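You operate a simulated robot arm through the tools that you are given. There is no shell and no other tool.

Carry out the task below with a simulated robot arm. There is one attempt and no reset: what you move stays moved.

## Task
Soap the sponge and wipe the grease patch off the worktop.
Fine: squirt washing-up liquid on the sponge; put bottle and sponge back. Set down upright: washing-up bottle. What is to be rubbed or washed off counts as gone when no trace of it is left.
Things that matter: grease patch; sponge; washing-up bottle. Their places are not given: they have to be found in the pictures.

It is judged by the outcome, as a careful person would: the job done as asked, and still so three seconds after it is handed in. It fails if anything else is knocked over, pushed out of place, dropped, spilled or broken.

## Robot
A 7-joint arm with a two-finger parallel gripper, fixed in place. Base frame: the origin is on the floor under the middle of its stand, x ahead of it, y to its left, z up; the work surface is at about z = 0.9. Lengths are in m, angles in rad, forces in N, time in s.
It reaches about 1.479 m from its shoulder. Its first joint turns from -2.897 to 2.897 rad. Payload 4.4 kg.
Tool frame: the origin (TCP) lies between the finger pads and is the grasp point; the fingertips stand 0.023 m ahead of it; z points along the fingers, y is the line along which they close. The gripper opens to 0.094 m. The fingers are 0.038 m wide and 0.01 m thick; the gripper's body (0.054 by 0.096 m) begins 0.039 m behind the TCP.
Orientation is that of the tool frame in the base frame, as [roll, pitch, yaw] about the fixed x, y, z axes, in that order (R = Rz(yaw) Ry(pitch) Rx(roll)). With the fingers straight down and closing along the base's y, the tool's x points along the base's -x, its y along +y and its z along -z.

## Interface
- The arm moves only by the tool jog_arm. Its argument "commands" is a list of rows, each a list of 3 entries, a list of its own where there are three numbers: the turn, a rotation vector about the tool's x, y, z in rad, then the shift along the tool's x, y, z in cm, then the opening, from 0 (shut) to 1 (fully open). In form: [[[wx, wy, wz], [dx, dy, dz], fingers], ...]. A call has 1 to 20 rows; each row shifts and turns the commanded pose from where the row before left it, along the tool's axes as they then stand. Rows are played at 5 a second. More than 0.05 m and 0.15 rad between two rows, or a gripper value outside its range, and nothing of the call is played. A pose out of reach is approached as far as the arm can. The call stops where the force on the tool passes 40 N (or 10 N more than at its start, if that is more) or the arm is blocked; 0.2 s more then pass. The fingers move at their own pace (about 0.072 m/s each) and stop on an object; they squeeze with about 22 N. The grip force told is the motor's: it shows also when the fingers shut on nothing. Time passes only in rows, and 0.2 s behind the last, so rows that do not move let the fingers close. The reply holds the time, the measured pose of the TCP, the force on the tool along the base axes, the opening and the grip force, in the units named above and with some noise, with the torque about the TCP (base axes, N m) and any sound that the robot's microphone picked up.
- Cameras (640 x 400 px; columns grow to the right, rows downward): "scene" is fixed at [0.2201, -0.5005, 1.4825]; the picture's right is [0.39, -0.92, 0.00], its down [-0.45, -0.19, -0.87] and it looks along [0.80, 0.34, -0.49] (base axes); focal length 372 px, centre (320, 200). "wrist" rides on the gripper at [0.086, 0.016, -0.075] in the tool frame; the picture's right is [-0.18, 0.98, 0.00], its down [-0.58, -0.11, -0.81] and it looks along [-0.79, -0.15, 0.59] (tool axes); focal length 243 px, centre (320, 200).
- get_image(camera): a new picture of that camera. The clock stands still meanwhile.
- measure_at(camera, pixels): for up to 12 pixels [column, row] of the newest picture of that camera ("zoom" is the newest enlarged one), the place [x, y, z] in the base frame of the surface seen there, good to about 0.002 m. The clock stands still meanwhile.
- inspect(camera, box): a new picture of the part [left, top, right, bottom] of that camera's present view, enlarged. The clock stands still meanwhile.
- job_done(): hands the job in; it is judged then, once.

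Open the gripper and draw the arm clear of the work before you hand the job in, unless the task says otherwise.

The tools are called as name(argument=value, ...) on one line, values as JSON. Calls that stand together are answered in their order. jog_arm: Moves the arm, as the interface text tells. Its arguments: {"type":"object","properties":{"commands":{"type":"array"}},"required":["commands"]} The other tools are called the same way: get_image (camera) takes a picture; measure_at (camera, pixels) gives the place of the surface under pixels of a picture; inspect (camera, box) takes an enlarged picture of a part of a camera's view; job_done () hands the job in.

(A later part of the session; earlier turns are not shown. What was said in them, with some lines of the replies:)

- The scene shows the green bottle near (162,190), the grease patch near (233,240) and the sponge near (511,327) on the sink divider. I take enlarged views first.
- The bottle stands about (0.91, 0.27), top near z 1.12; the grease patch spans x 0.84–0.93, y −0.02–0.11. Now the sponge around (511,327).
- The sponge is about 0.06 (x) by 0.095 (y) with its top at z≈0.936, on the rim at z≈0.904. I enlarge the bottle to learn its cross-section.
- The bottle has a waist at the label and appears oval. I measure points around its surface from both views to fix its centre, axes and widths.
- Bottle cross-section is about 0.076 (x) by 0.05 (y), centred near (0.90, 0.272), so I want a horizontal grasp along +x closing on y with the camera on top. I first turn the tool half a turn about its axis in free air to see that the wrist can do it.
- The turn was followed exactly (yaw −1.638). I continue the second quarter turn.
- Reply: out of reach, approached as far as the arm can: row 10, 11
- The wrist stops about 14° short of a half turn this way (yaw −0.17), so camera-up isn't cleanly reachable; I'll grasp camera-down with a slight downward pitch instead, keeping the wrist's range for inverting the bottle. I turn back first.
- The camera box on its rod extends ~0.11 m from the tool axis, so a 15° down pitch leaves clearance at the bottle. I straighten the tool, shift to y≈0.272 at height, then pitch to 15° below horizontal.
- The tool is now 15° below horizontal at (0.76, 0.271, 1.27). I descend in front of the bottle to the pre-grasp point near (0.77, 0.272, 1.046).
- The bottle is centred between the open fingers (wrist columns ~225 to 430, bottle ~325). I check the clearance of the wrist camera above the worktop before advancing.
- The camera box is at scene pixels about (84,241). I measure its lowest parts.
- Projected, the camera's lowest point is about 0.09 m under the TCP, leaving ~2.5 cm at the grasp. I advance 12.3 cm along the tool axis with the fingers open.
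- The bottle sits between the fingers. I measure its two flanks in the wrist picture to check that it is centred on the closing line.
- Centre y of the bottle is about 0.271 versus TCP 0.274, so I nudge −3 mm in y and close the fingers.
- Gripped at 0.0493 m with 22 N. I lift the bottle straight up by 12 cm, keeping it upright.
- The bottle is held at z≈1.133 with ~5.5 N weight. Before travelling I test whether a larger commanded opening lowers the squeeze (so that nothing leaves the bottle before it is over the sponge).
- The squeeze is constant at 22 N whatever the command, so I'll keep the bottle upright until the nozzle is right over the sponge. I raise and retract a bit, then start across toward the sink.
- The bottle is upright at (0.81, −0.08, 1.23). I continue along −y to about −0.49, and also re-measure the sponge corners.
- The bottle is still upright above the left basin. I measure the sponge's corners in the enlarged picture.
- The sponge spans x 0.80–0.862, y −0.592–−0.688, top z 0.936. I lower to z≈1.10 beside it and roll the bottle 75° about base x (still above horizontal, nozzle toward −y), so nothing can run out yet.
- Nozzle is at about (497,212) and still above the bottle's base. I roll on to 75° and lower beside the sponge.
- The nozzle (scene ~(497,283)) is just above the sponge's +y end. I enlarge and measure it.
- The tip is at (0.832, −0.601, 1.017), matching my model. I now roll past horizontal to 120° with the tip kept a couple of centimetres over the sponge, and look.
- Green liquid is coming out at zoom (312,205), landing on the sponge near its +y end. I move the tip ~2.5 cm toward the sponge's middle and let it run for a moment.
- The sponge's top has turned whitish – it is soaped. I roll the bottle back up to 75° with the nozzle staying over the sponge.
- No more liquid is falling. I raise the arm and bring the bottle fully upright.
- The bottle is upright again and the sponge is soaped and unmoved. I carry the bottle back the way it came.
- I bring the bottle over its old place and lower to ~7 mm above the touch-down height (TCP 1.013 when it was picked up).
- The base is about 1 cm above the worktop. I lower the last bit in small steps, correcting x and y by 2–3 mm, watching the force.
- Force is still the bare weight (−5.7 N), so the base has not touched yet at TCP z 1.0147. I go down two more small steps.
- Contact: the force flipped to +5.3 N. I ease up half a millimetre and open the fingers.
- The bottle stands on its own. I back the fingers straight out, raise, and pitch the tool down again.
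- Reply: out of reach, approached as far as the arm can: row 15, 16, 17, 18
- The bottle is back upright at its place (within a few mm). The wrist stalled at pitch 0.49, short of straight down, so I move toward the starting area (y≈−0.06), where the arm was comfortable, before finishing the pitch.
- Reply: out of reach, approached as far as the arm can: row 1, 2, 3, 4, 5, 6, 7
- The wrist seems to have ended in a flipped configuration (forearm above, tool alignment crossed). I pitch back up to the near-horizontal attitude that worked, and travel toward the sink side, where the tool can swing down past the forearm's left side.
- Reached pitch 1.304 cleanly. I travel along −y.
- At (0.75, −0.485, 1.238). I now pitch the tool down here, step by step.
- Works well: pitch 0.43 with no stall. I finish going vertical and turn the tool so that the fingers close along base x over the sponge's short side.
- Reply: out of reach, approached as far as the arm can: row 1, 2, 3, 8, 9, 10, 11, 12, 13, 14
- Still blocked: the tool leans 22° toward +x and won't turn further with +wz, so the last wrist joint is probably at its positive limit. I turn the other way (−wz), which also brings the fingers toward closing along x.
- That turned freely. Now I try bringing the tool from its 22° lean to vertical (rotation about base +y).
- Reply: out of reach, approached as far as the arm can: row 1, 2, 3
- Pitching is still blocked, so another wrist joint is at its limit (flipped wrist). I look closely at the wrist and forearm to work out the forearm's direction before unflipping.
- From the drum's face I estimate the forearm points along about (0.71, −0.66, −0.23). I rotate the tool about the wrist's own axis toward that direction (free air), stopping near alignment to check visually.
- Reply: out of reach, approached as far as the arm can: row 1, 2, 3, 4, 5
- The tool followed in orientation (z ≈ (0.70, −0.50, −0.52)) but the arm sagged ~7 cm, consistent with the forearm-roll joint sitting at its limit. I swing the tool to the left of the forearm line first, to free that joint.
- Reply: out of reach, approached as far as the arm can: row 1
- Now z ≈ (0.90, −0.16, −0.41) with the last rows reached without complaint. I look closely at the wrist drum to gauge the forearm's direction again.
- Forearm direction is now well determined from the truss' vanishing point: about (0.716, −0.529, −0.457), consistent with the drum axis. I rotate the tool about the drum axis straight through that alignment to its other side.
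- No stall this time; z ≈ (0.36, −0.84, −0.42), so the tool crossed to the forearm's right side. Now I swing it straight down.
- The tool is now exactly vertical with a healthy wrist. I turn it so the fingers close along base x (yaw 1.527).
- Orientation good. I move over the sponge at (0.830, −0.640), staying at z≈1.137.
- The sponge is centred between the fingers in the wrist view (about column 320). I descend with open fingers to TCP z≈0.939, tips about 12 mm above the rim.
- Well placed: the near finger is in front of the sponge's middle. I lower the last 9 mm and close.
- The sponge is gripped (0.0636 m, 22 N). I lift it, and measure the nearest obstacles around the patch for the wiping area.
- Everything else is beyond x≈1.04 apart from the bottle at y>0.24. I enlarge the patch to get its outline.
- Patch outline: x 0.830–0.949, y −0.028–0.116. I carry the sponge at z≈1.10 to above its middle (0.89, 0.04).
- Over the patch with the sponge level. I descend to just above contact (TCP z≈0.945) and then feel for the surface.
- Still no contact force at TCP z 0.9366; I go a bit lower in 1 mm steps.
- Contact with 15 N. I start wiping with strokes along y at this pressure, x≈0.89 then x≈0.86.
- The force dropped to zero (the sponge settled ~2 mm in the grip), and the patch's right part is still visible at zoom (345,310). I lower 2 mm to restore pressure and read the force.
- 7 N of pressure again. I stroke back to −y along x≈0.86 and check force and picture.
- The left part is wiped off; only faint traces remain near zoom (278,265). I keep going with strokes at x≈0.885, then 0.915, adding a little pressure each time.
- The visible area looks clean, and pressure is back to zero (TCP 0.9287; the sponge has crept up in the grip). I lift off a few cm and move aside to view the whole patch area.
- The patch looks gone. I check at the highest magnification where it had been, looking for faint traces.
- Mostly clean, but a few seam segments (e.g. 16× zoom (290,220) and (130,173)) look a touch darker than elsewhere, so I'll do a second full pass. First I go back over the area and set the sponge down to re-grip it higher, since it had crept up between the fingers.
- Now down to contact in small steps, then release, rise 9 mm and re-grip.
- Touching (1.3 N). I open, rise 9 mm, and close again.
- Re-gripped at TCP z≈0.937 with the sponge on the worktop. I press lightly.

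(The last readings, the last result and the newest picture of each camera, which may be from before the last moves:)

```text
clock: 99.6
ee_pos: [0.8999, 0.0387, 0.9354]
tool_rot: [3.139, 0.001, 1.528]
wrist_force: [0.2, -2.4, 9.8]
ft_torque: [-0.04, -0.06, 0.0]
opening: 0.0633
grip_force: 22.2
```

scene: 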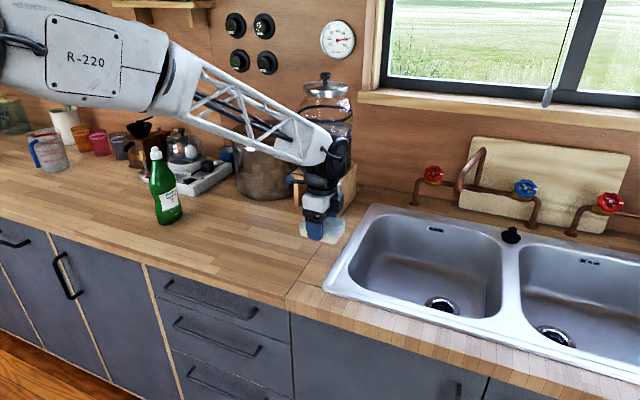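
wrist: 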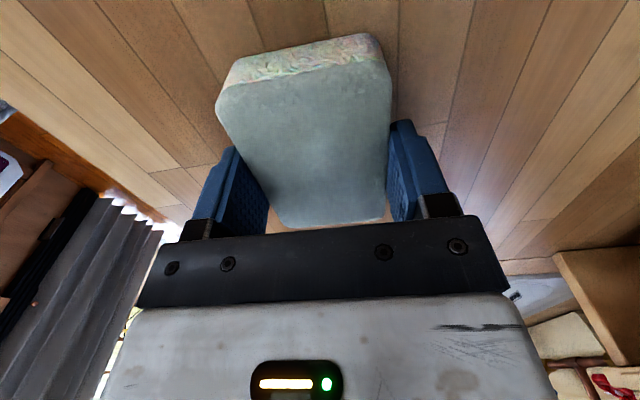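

About 10 N. Second pass: strokes at x≈0.90–0.94 covering the upper part of the old outline.

jog_arm(commands=[[[0, 0, 0], [2.8, 0, 0], 0.4], [[0, 0, 0], [2.8, 0, 0], 0.4], [[0, 0, 0], [0, 1.5, 0.03], 0.4], [[0, 0, 0], [0, 1.3, 0.03], 0.4], [[0, 0, 0], [-2.5, 0, 0], 0.4], [[0, 0, 0], [-2.5, 0, 0.03], 0.4], [[0, 0, 0], [-2.5, 0, 0], 0.4], [[0, 0, 0], [-2.5, 0, 0.03], 0.4], [[0, 0, 0], [-2.5, 0, 0], 0.4]])

jog_arm(commands=[[[0, 0, 0], [0, 1.0, 0.03], 0.4], [[0, 0, 0], [2.5, 0, 0.03], 0.4], [[0, 0, 0], [2.5, 0, 0], 0.4], [[0, 0, 0], [2.5, 0, 0.03], 0.4], [[0, 0, 0], [2.5, 0, 0], 0.4], [[0, 0, 0], [2.5, 0, 0], 0.4]])

```text
clock: 101.6
ee_pos: [0.9217, -0.0326, 0.9345]
tool_rot: [-3.141, 0.001, 1.527]
wrist_force: [0.1, 0.5, -0.2]
ft_torque: [0.0, 0.0, 0.0]
opening: 0.0637
grip_force: 21.5
```

```text
clock: 103.0
ee_pos: [0.9419, 0.0901, 0.9331]
tool_rot: [3.139, 0.003, 1.528]
wrist_force: [0.4, -8.2, 9.7]
ft_torque: [-0.26, -0.04, 0.01]
opening: 0.0638
grip_force: 22.0
```

Contact held on that stroke (9.7 N). I stroke back at x≈0.925, then forward at x≈0.90, keeping pressure.

jog_arm(commands=[[[0, 0, 0], [0, -1.7, 0.04], 0.4], [[0, 0, 0], [-2.5, 0, 0.04], 0.4], [[0, 0, 0], [-2.5, 0, 0.04], 0.4], [[0, 0, 0], [-2.5, 0, 0.04], 0.4], [[0, 0, 0], [-2.5, 0, 0], 0.4], [[0, 0, 0], [-2.5, 0, 0], 0.4]])

jog_arm(commands=[[[0, 0, 0], [0, -2.5, 0.03], 0.4], [[0, 0, 0], [2.5, 0, 0.03], 0.4], [[0, 0, 0], [2.5, 0, 0.02], 0.4], [[0, 0, 0], [2.5, 0, 0.02], 0.4], [[0, 0, 0], [2.5, 0, 0], 0.4], [[0, 0, 0], [2.5, 0, 0], 0.4]])

```text
clock: 104.4
ee_pos: [0.9156, -0.0301, 0.9283]
tool_rot: [-3.139, 0.002, 1.527]
wrist_force: [0.5, 2.9, 3.3]
ft_torque: [0.06, -0.04, 0.01]
opening: 0.0635
grip_force: 21.7
```

```text
clock: 105.8
ee_pos: [0.8997, 0.0952, 0.9287]
tool_rot: [3.14, 0.002, 1.528]
wrist_force: [-0.8, -2.5, 2.2]
ft_torque: [-0.07, 0.02, 0.0]
opening: 0.0638
grip_force: 21.9
```

Contact is light but present (2–3 N). I re-grip once more here (open, rise 8 mm, close) before the lower strokes.

jog_arm(commands=[[[0, 0, 0], [0, 0, 0], 0.75], [[0, 0, 0], [0, 0, 0], 0.9], [[0, 0, 0], [0, 0, 0], 0.9], [[0, 0, 0], [0, 0, -0.8], 0.9], [[0, 0, 0], [0, 0, 0], 0.9], [[0, 0, 0], [0, 0, 0], 0.6], [[0, 0, 0], [0, 0, 0], 0.4], [[0, 0, 0], [0, 0, 0], 0.4], [[0, 0, 0], [0, 0, 0.1], 0.4], [[0, 0, 0], [0, 0, 0.05], 0.4], [[0, 0, 0], [0, 0, 0], 0.4]])

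```text
clock: 108.2
ee_pos: [0.9, 0.0947, 0.9368]
tool_rot: [3.14, 0.001, 1.528]
wrist_force: [-0.5, -0.4, 12.8]
ft_torque: [0.01, -0.03, -0.02]
opening: 0.0635
grip_force: 21.6
```

12.8 N of pressure. Now strokes at x≈0.875 (toward −y) and x≈0.85 (toward +y).

jog_arm(commands=[[[0, 0, 0], [0, -1.3, 0], 0.4], [[0, 0, 0], [0, -1.2, 0.02], 0.4], [[0, 0, 0], [-2.5, 0, 0.04], 0.4], [[0, 0, 0], [-2.5, 0, 0.04], 0.4], [[0, 0, 0], [-2.5, 0, 0.04], 0.4], [[0, 0, 0], [-2.5, 0, 0.02], 0.4], [[0, 0, 0], [-2.5, 0, 0], 0.4]])

jog_arm(commands=[[[0, 0, 0], [0, -1.4, 0.03], 0.4], [[0, 0, 0], [0, -1.3, 0.03], 0.4], [[0, 0, 0], [2.5, 0, 0.02], 0.4], [[0, 0, 0], [2.5, 0, 0.02], 0.4], [[0, 0, 0], [2.5, 0, 0.02], 0.4], [[0, 0, 0], [2.5, 0, 0], 0.4], [[0, 0, 0], [2.5, 0, 0], 0.4]])

```text
clock: 109.4
ee_pos: [0.8713, 0.0286, 0.9369]
tool_rot: [3.136, 0.001, 1.529]
wrist_force: [0.6, -0.3, 3.3]
ft_torque: [-0.12, 0.05, 0.03]
opening: 0.0634
grip_force: 22.6
stopped in row 5: the force on the tool passed its limit at 47 N (the readings are from after the stop); the commanded pose is now the measured one
```

```text
clock: 111.0
ee_pos: [0.8513, 0.1484, 0.9375]
tool_rot: [3.134, 0.001, 1.527]
wrist_force: [0.5, -0.5, 2.0]
ft_torque: [0.05, 0.03, 0.02]
opening: 0.0634
grip_force: 22.0
stopped in row 7: the force on the tool passed its limit at 42 N (the readings are from after the stop); the commanded pose is now the measured one
```

Both calls stopped on force; the second reached y≈0.148, further than planned, close to the bottle. I look at once.

get_image(camera="scene")

inspect(camera="scene", box=[130, 130, 270, 260])

```text
taken
```

scene: 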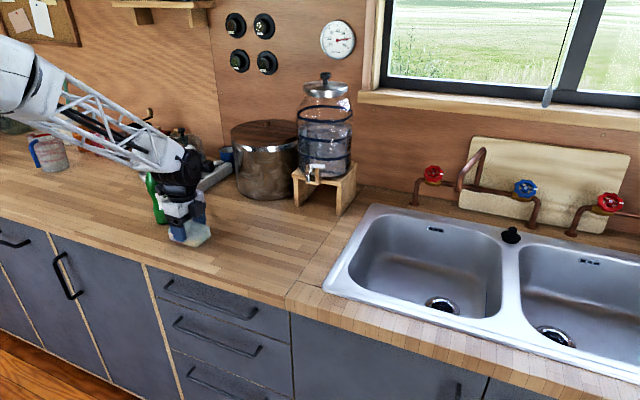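

```text
3.08 times, centred on (200, 195) of scene
```

zoom: 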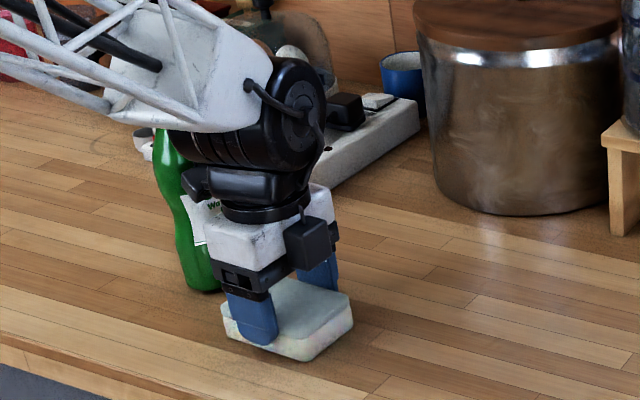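

The bottle still stands behind the hand. I back off gently along −y (with a slight lift) and check its position.

jog_arm(commands=[[[0, 0, 0], [-1.0, 0, -0.1], 0.4], [[0, 0, 0], [-2.5, 0, -0.2], 0.4], [[0, 0, 0], [-3, 0, -1.0], 0.4], [[0, 0, 0], [-4, 0, -2.0], 0.4], [[0, 0, 0], [-4.5, 0, -2.0], 0.4], [[0, 0, 0], [-4.5, 0, -2.0], 0.4], [[0, 0, 0], [-4.5, 0, 0], 0.4], [[0, 0, 0], [-4.5, 0, 0], 0.4], [[0, 0, 0], [0, 0, 0], 0.4]])

get_image(camera="scene")

inspect(camera="scene", box=[120, 130, 280, 270])

measure_at(camera="scene", pixels=[[154, 149], [154, 158], [158, 185], [164, 185], [170, 184], [158, 204], [167, 204], [176, 200], [163, 225], [168, 224]])

```text
clock: 113.0
ee_pos: [0.8374, -0.1357, 1.0111]
tool_rot: [3.134, 0.001, 1.527]
wrist_force: [-0.7, 0.2, -0.1]
ft_torque: [-0.01, -0.02, -0.01]
opening: 0.0633
grip_force: 21.5
```

```text
taken
```

scene: 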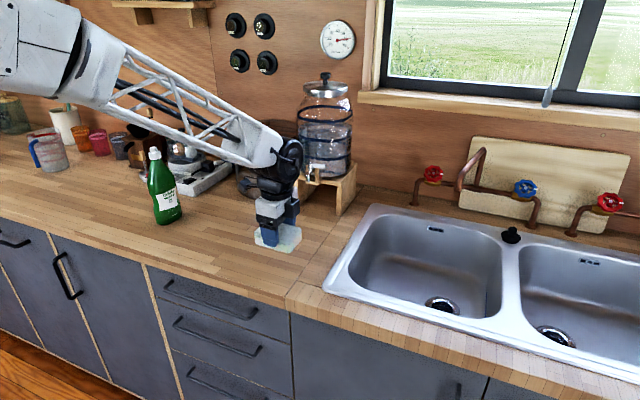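

```text
2.86 times, centred on (200, 200) of scene
```

zoom: 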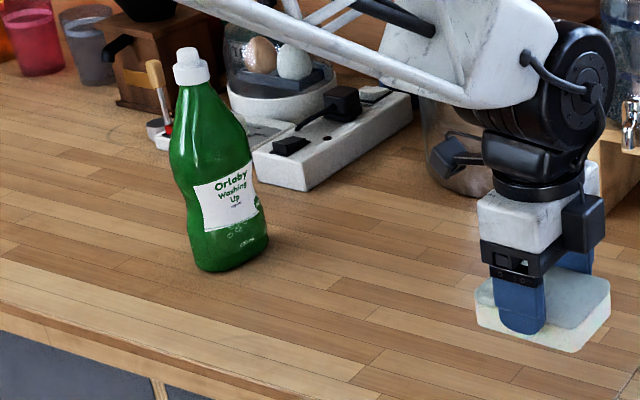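

```text
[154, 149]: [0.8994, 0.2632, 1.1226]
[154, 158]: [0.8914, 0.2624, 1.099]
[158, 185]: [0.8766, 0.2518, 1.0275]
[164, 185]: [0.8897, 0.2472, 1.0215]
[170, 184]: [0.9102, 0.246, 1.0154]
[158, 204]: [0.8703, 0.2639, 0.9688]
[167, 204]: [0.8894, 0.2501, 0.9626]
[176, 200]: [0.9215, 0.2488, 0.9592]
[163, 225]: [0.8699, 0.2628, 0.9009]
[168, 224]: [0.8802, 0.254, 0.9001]
```

The bottle is upright and within ~2–3 mm of its original spot. Now I check the wiped area again at high zoom.

inspect(camera="scene", box=[212, 220, 242, 240])

inspect(camera="scene", box=[222, 235, 258, 260])

inspect(camera="scene", box=[200, 230, 236, 255])

```text
16.00 times, centred on (227, 230) of scene
```

zoom: 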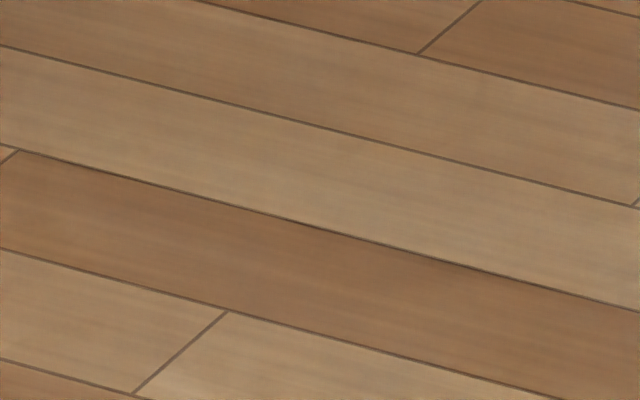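

```text
16.00 times, centred on (240, 248) of scene
```

zoom: 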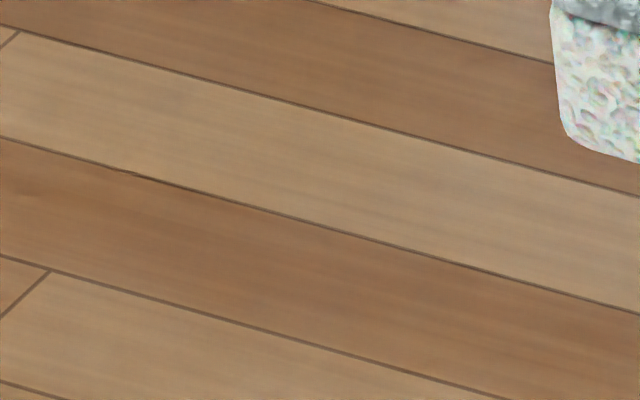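

```text
16.00 times, centred on (218, 242) of scene
```

zoom: 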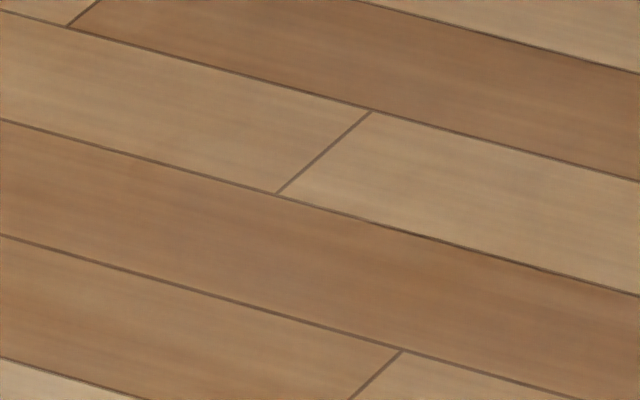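

No trace remains: the slightly darker seam lines are unchanged by the second pass, so they belong to the wood. I carry the sponge back to above its spot on the sink rim.

jog_arm(commands=[[[0.007, 0, 0], [0, 0, -4.5], 0.4], [[0, 0, 0], [0, 0, -4.5], 0.4], [[0, 0, 0], [-4.2, 0.13, 0], 0.4], [[0, 0, 0], [-4.2, 0.13, 0], 0.4], [[0, 0, 0], [-4.2, 0.13, 0], 0.4], [[0, 0, 0], [-4.2, 0.13, 0], 0.4], [[0, 0, 0], [-4.2, 0.13, 0], 0.4], [[0, 0, 0], [-4.2, 0.13, 0], 0.4], [[0, 0, 0], [-4.2, 0.13, 0], 0.4], [[0, 0, 0], [-4.2, 0.13, 0], 0.4], [[0, 0, 0], [-4.2, 0.13, 0], 0.4], [[0, 0, 0], [-4.2, 0.13, 0], 0.4], [[0, 0, 0], [-4.2, 0.13, 0], 0.4], [[0, 0, 0], [-4.2, 0.13, 0], 0.4], [[0, 0, 0], [0, 0, 0], 0.4]])

get_image(camera="wrist")

```text
clock: 116.2
ee_pos: [0.831, -0.6437, 1.1004]
tool_rot: [-3.142, 0.002, 1.526]
wrist_force: [0.3, 0.0, 0.3]
ft_torque: [0.01, 0.0, 0.03]
opening: 0.0631
grip_force: 21.5
```

```text
taken
```

wrist: 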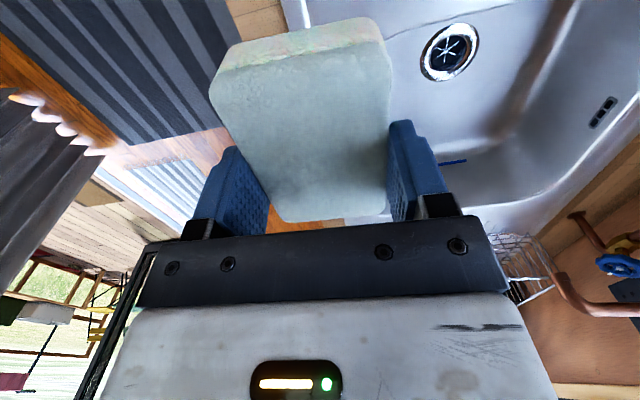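

The sponge looks shifted slightly in the grip. I measure its top surface in the wrist view for tilt and offset before setting it down.

measure_at(camera="wrist", pixels=[[225, 75], [380, 45], [300, 60], [230, 110], [385, 90], [300, 120], [290, 205], [380, 195], [330, 160], [300, 30], [225, 60], [375, 25]])

inspect(camera="scene", box=[470, 190, 600, 310])

```text
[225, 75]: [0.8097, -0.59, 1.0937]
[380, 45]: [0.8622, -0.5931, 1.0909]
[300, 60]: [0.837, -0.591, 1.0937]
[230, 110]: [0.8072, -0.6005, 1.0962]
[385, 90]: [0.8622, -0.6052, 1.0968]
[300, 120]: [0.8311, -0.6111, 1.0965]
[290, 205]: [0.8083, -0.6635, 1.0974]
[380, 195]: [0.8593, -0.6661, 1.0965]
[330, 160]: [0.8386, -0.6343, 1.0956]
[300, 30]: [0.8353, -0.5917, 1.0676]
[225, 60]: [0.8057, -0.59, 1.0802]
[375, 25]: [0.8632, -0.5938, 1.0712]
```

```text
3.33 times, centred on (535, 250) of scene
```

zoom: 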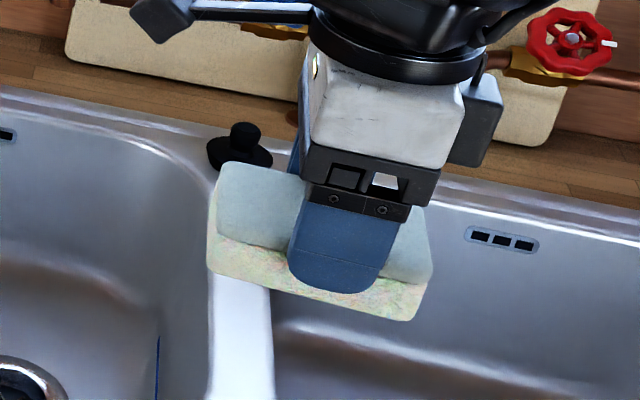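

The sponge is level (top z ≈1.0965 all over) and only ~5 mm toward +y in the grip; its +y end at −0.591 matches the original −0.592. I lower it toward the rim.

jog_arm(commands=[[[0, 0, 0], [0, 0, 4.0], 0.4], [[0, 0, 0], [0, 0, 4.0], 0.4], [[0, 0, 0], [0, 0, 4.0], 0.4], [[0, 0, 0], [0, 0, 2.5], 0.4], [[0, 0, 0], [0, 0, 1.0], 0.4], [[0, 0, 0], [0, 0, 0], 0.4]])

inspect(camera="scene", box=[440, 240, 590, 370])

```text
clock: 117.6
ee_pos: [0.8317, -0.6412, 0.9451]
tool_rot: [3.141, 0.0, 1.527]
wrist_force: [0.1, 0.3, 0.1]
ft_torque: [-0.01, -0.01, -0.01]
opening: 0.0632
grip_force: 22.5
```

```text
3.08 times, centred on (515, 305) of scene
```

zoom: 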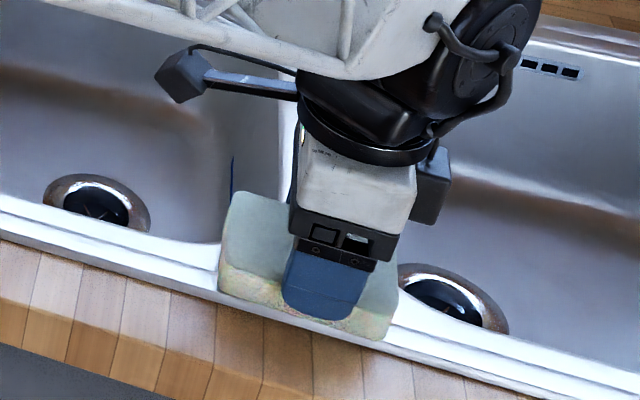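

I continue down in 1.5 mm steps, shifting 3 mm toward −y to match the original place, watching for contact.

jog_arm(commands=[[[0, 0, 0], [-0.3, 0, 0.15], 0.4], [[0, 0, 0], [0, 0, 0.15], 0.4], [[0, 0, 0], [0, 0, 0], 0.4]])

```text
clock: 118.4
ee_pos: [0.8325, -0.6451, 0.942]
tool_rot: [3.142, 0.001, 1.526]
wrist_force: [0.5, -0.9, 1.4]
ft_torque: [0.05, -0.02, 0.02]
opening: 0.0633
grip_force: 22.4
```

jog_arm(commands=[[[0, 0, 0], [0, 0, 0.1], 0.4], [[0, 0, 0], [0, 0, 0.05], 0.4], [[0, 0, 0], [0, 0, 0], 0.4]])

```text
clock: 119.2
ee_pos: [0.831, -0.6455, 0.9425]
tool_rot: [3.139, 0.001, 1.527]
wrist_force: [-4.6, -5.3, 18.6]
ft_torque: [-0.04, -0.02, -0.07]
opening: 0.0631
grip_force: 21.8
```

Firm contact (18.6 N up). I ease up 1 mm, open the fingers fully, and rise straight up.

jog_arm(commands=[[[0, 0, 0], [0, 0, -0.12], 0.4], [[0, 0, 0], [0, 0, 0], 0.75], [[0, 0, 0], [0, 0, 0], 1], [[0, 0, 0], [0, 0, 0], 1], [[0, 0, 0], [0, 0, 0], 1]])

get_image(camera="wrist")

```text
clock: 120.4
ee_pos: [0.831, -0.6435, 0.9401]
tool_rot: [3.141, 0.0, 1.526]
wrist_force: [0.7, -0.5, 0.2]
ft_torque: [0.01, 0.03, 0.0]
opening: 0.094
grip_force: 0.0
```

```text
taken
```

wrist: 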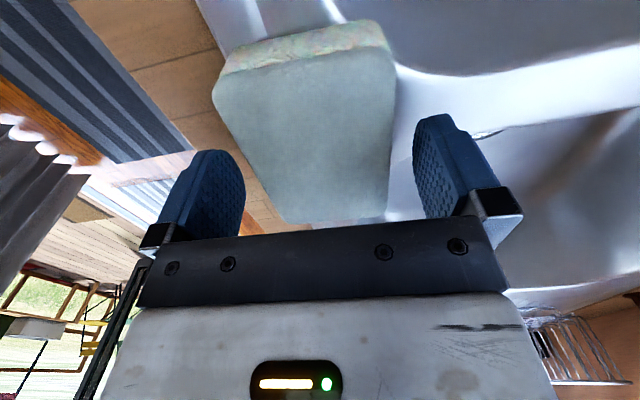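

The fingers are clear of the sponge on both sides. I rise straight up and move away toward the start position.

jog_arm(commands=[[[0, 0, 0], [0, 0, -2.0], 1], [[0, 0, 0], [0, 0, -4.0], 1], [[0, 0, 0], [0, 0, -4.5], 1], [[0, 0, 0], [0, 0, -4.5], 1], [[0, 0, 0], [0, 0, -4.5], 1], [[0, 0, 0], [0, 0, -4.5], 1], [[0, 0, 0], [4.5, -0.3, -0.5], 1], [[0, 0, 0], [4.5, -0.3, -0.5], 1], [[0, 0, 0], [4.5, -0.3, -0.5], 1], [[0, 0, 0], [4.5, -0.3, -0.5], 1], [[0, 0, 0], [4.5, -0.3, -0.5], 1], [[0, 0, 0], [4.5, -0.3, -0.5], 1], [[0, 0, 0], [4.5, -0.3, -0.5], 1], [[0, 0, 0], [4.5, -0.3, -0.5], 1], [[0, 0, 0], [0, 0, 0], 1]])

get_image(camera="scene")

inspect(camera="scene", box=[470, 290, 560, 360])

```text
clock: 123.6
ee_pos: [0.8188, -0.2861, 1.2207]
tool_rot: [3.141, 0.001, 1.527]
wrist_force: [0.8, 0.0, -0.1]
ft_torque: [0.0, 0.0, 0.01]
opening: 0.094
grip_force: 0.0
```

```text
taken
```

scene: 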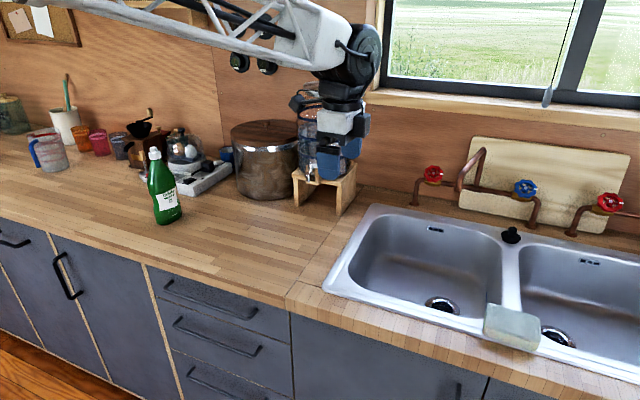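

```text
5.71 times, centred on (515, 325) of scene
```

zoom: 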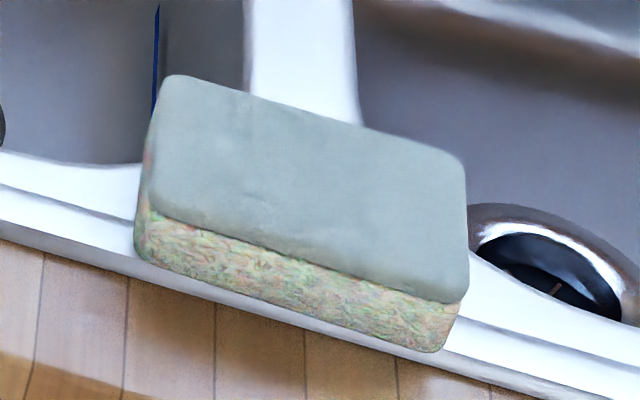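

The sponge is back in its original spot. I draw the arm back toward its start position and take a last look at everything.

jog_arm(commands=[[[0, 0, 0], [4.4, -1.2, -1.0], 1], [[0, 0, 0], [4.4, -1.2, -1.0], 1], [[0, 0, 0], [4.4, -1.2, -1.0], 1], [[0, 0, 0], [4.4, -1.2, -1.0], 1], [[0, 0, 0], [4.4, -1.0, -0.8], 1], [[0, 0, 0], [0, 0, 0], 1]])

get_image(camera="scene")

inspect(camera="scene", box=[130, 130, 300, 290])

inspect(camera="scene", box=[290, 190, 640, 400])

```text
clock: 125.0
ee_pos: [0.775, -0.0608, 1.2681]
tool_rot: [3.141, 0.0, 1.526]
wrist_force: [-0.3, -0.9, 0.4]
ft_torque: [-0.01, 0.0, 0.03]
opening: 0.0937
grip_force: 0.0
```

```text
taken
```

scene: 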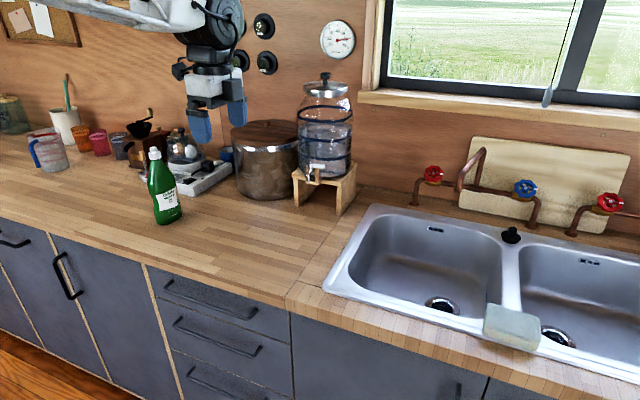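

```text
2.50 times, centred on (215, 210) of scene
```

zoom: 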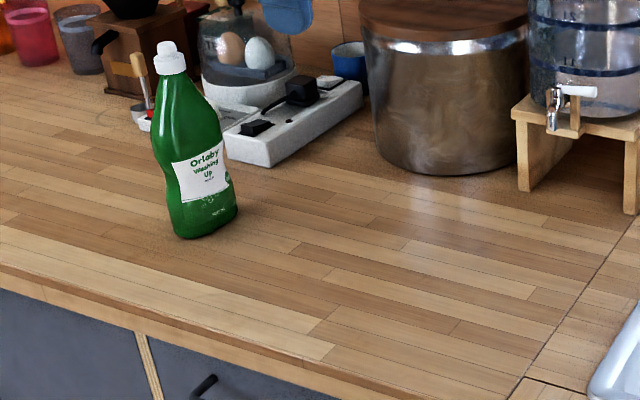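

```text
1.83 times, centred on (465, 295) of scene
```

zoom: 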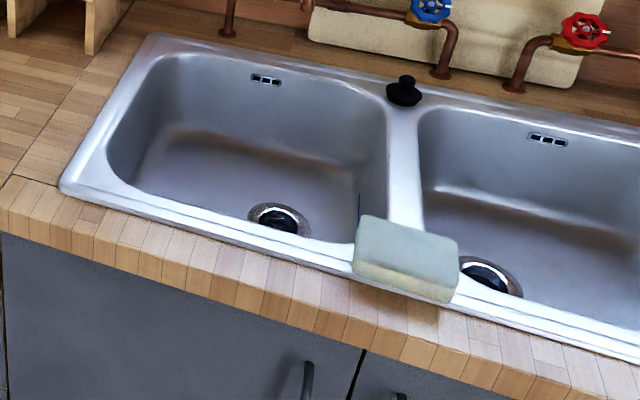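

The worktop is clean where the patch was, and I see no stray drops on the worktop, rim or basins. The bottle stands upright in its place, the soaped sponge is back on the sink divider, and the gripper is open and clear. I hand the job in.

job_done()

```text
The job is handed in.
```

The grease patch is gone from the worktop. Enlarged views of the area show no trace left after two passes with the sponge.

- **Soap:** I squirted washing-up liquid on the sponge where it lay on the sink divider. No drops show on the worktop, rim or basins.
- **Bottle:** It stands upright within about 3 mm of where it was. On one stroke the arm swung closer to it than planned and stopped on force. It may have been touched and is turned a few degrees at most.
- **Sponge:** It is back in its original spot on the sink divider. It still looks pale from the soap.

The gripper is open and the arm is back near its starting position.
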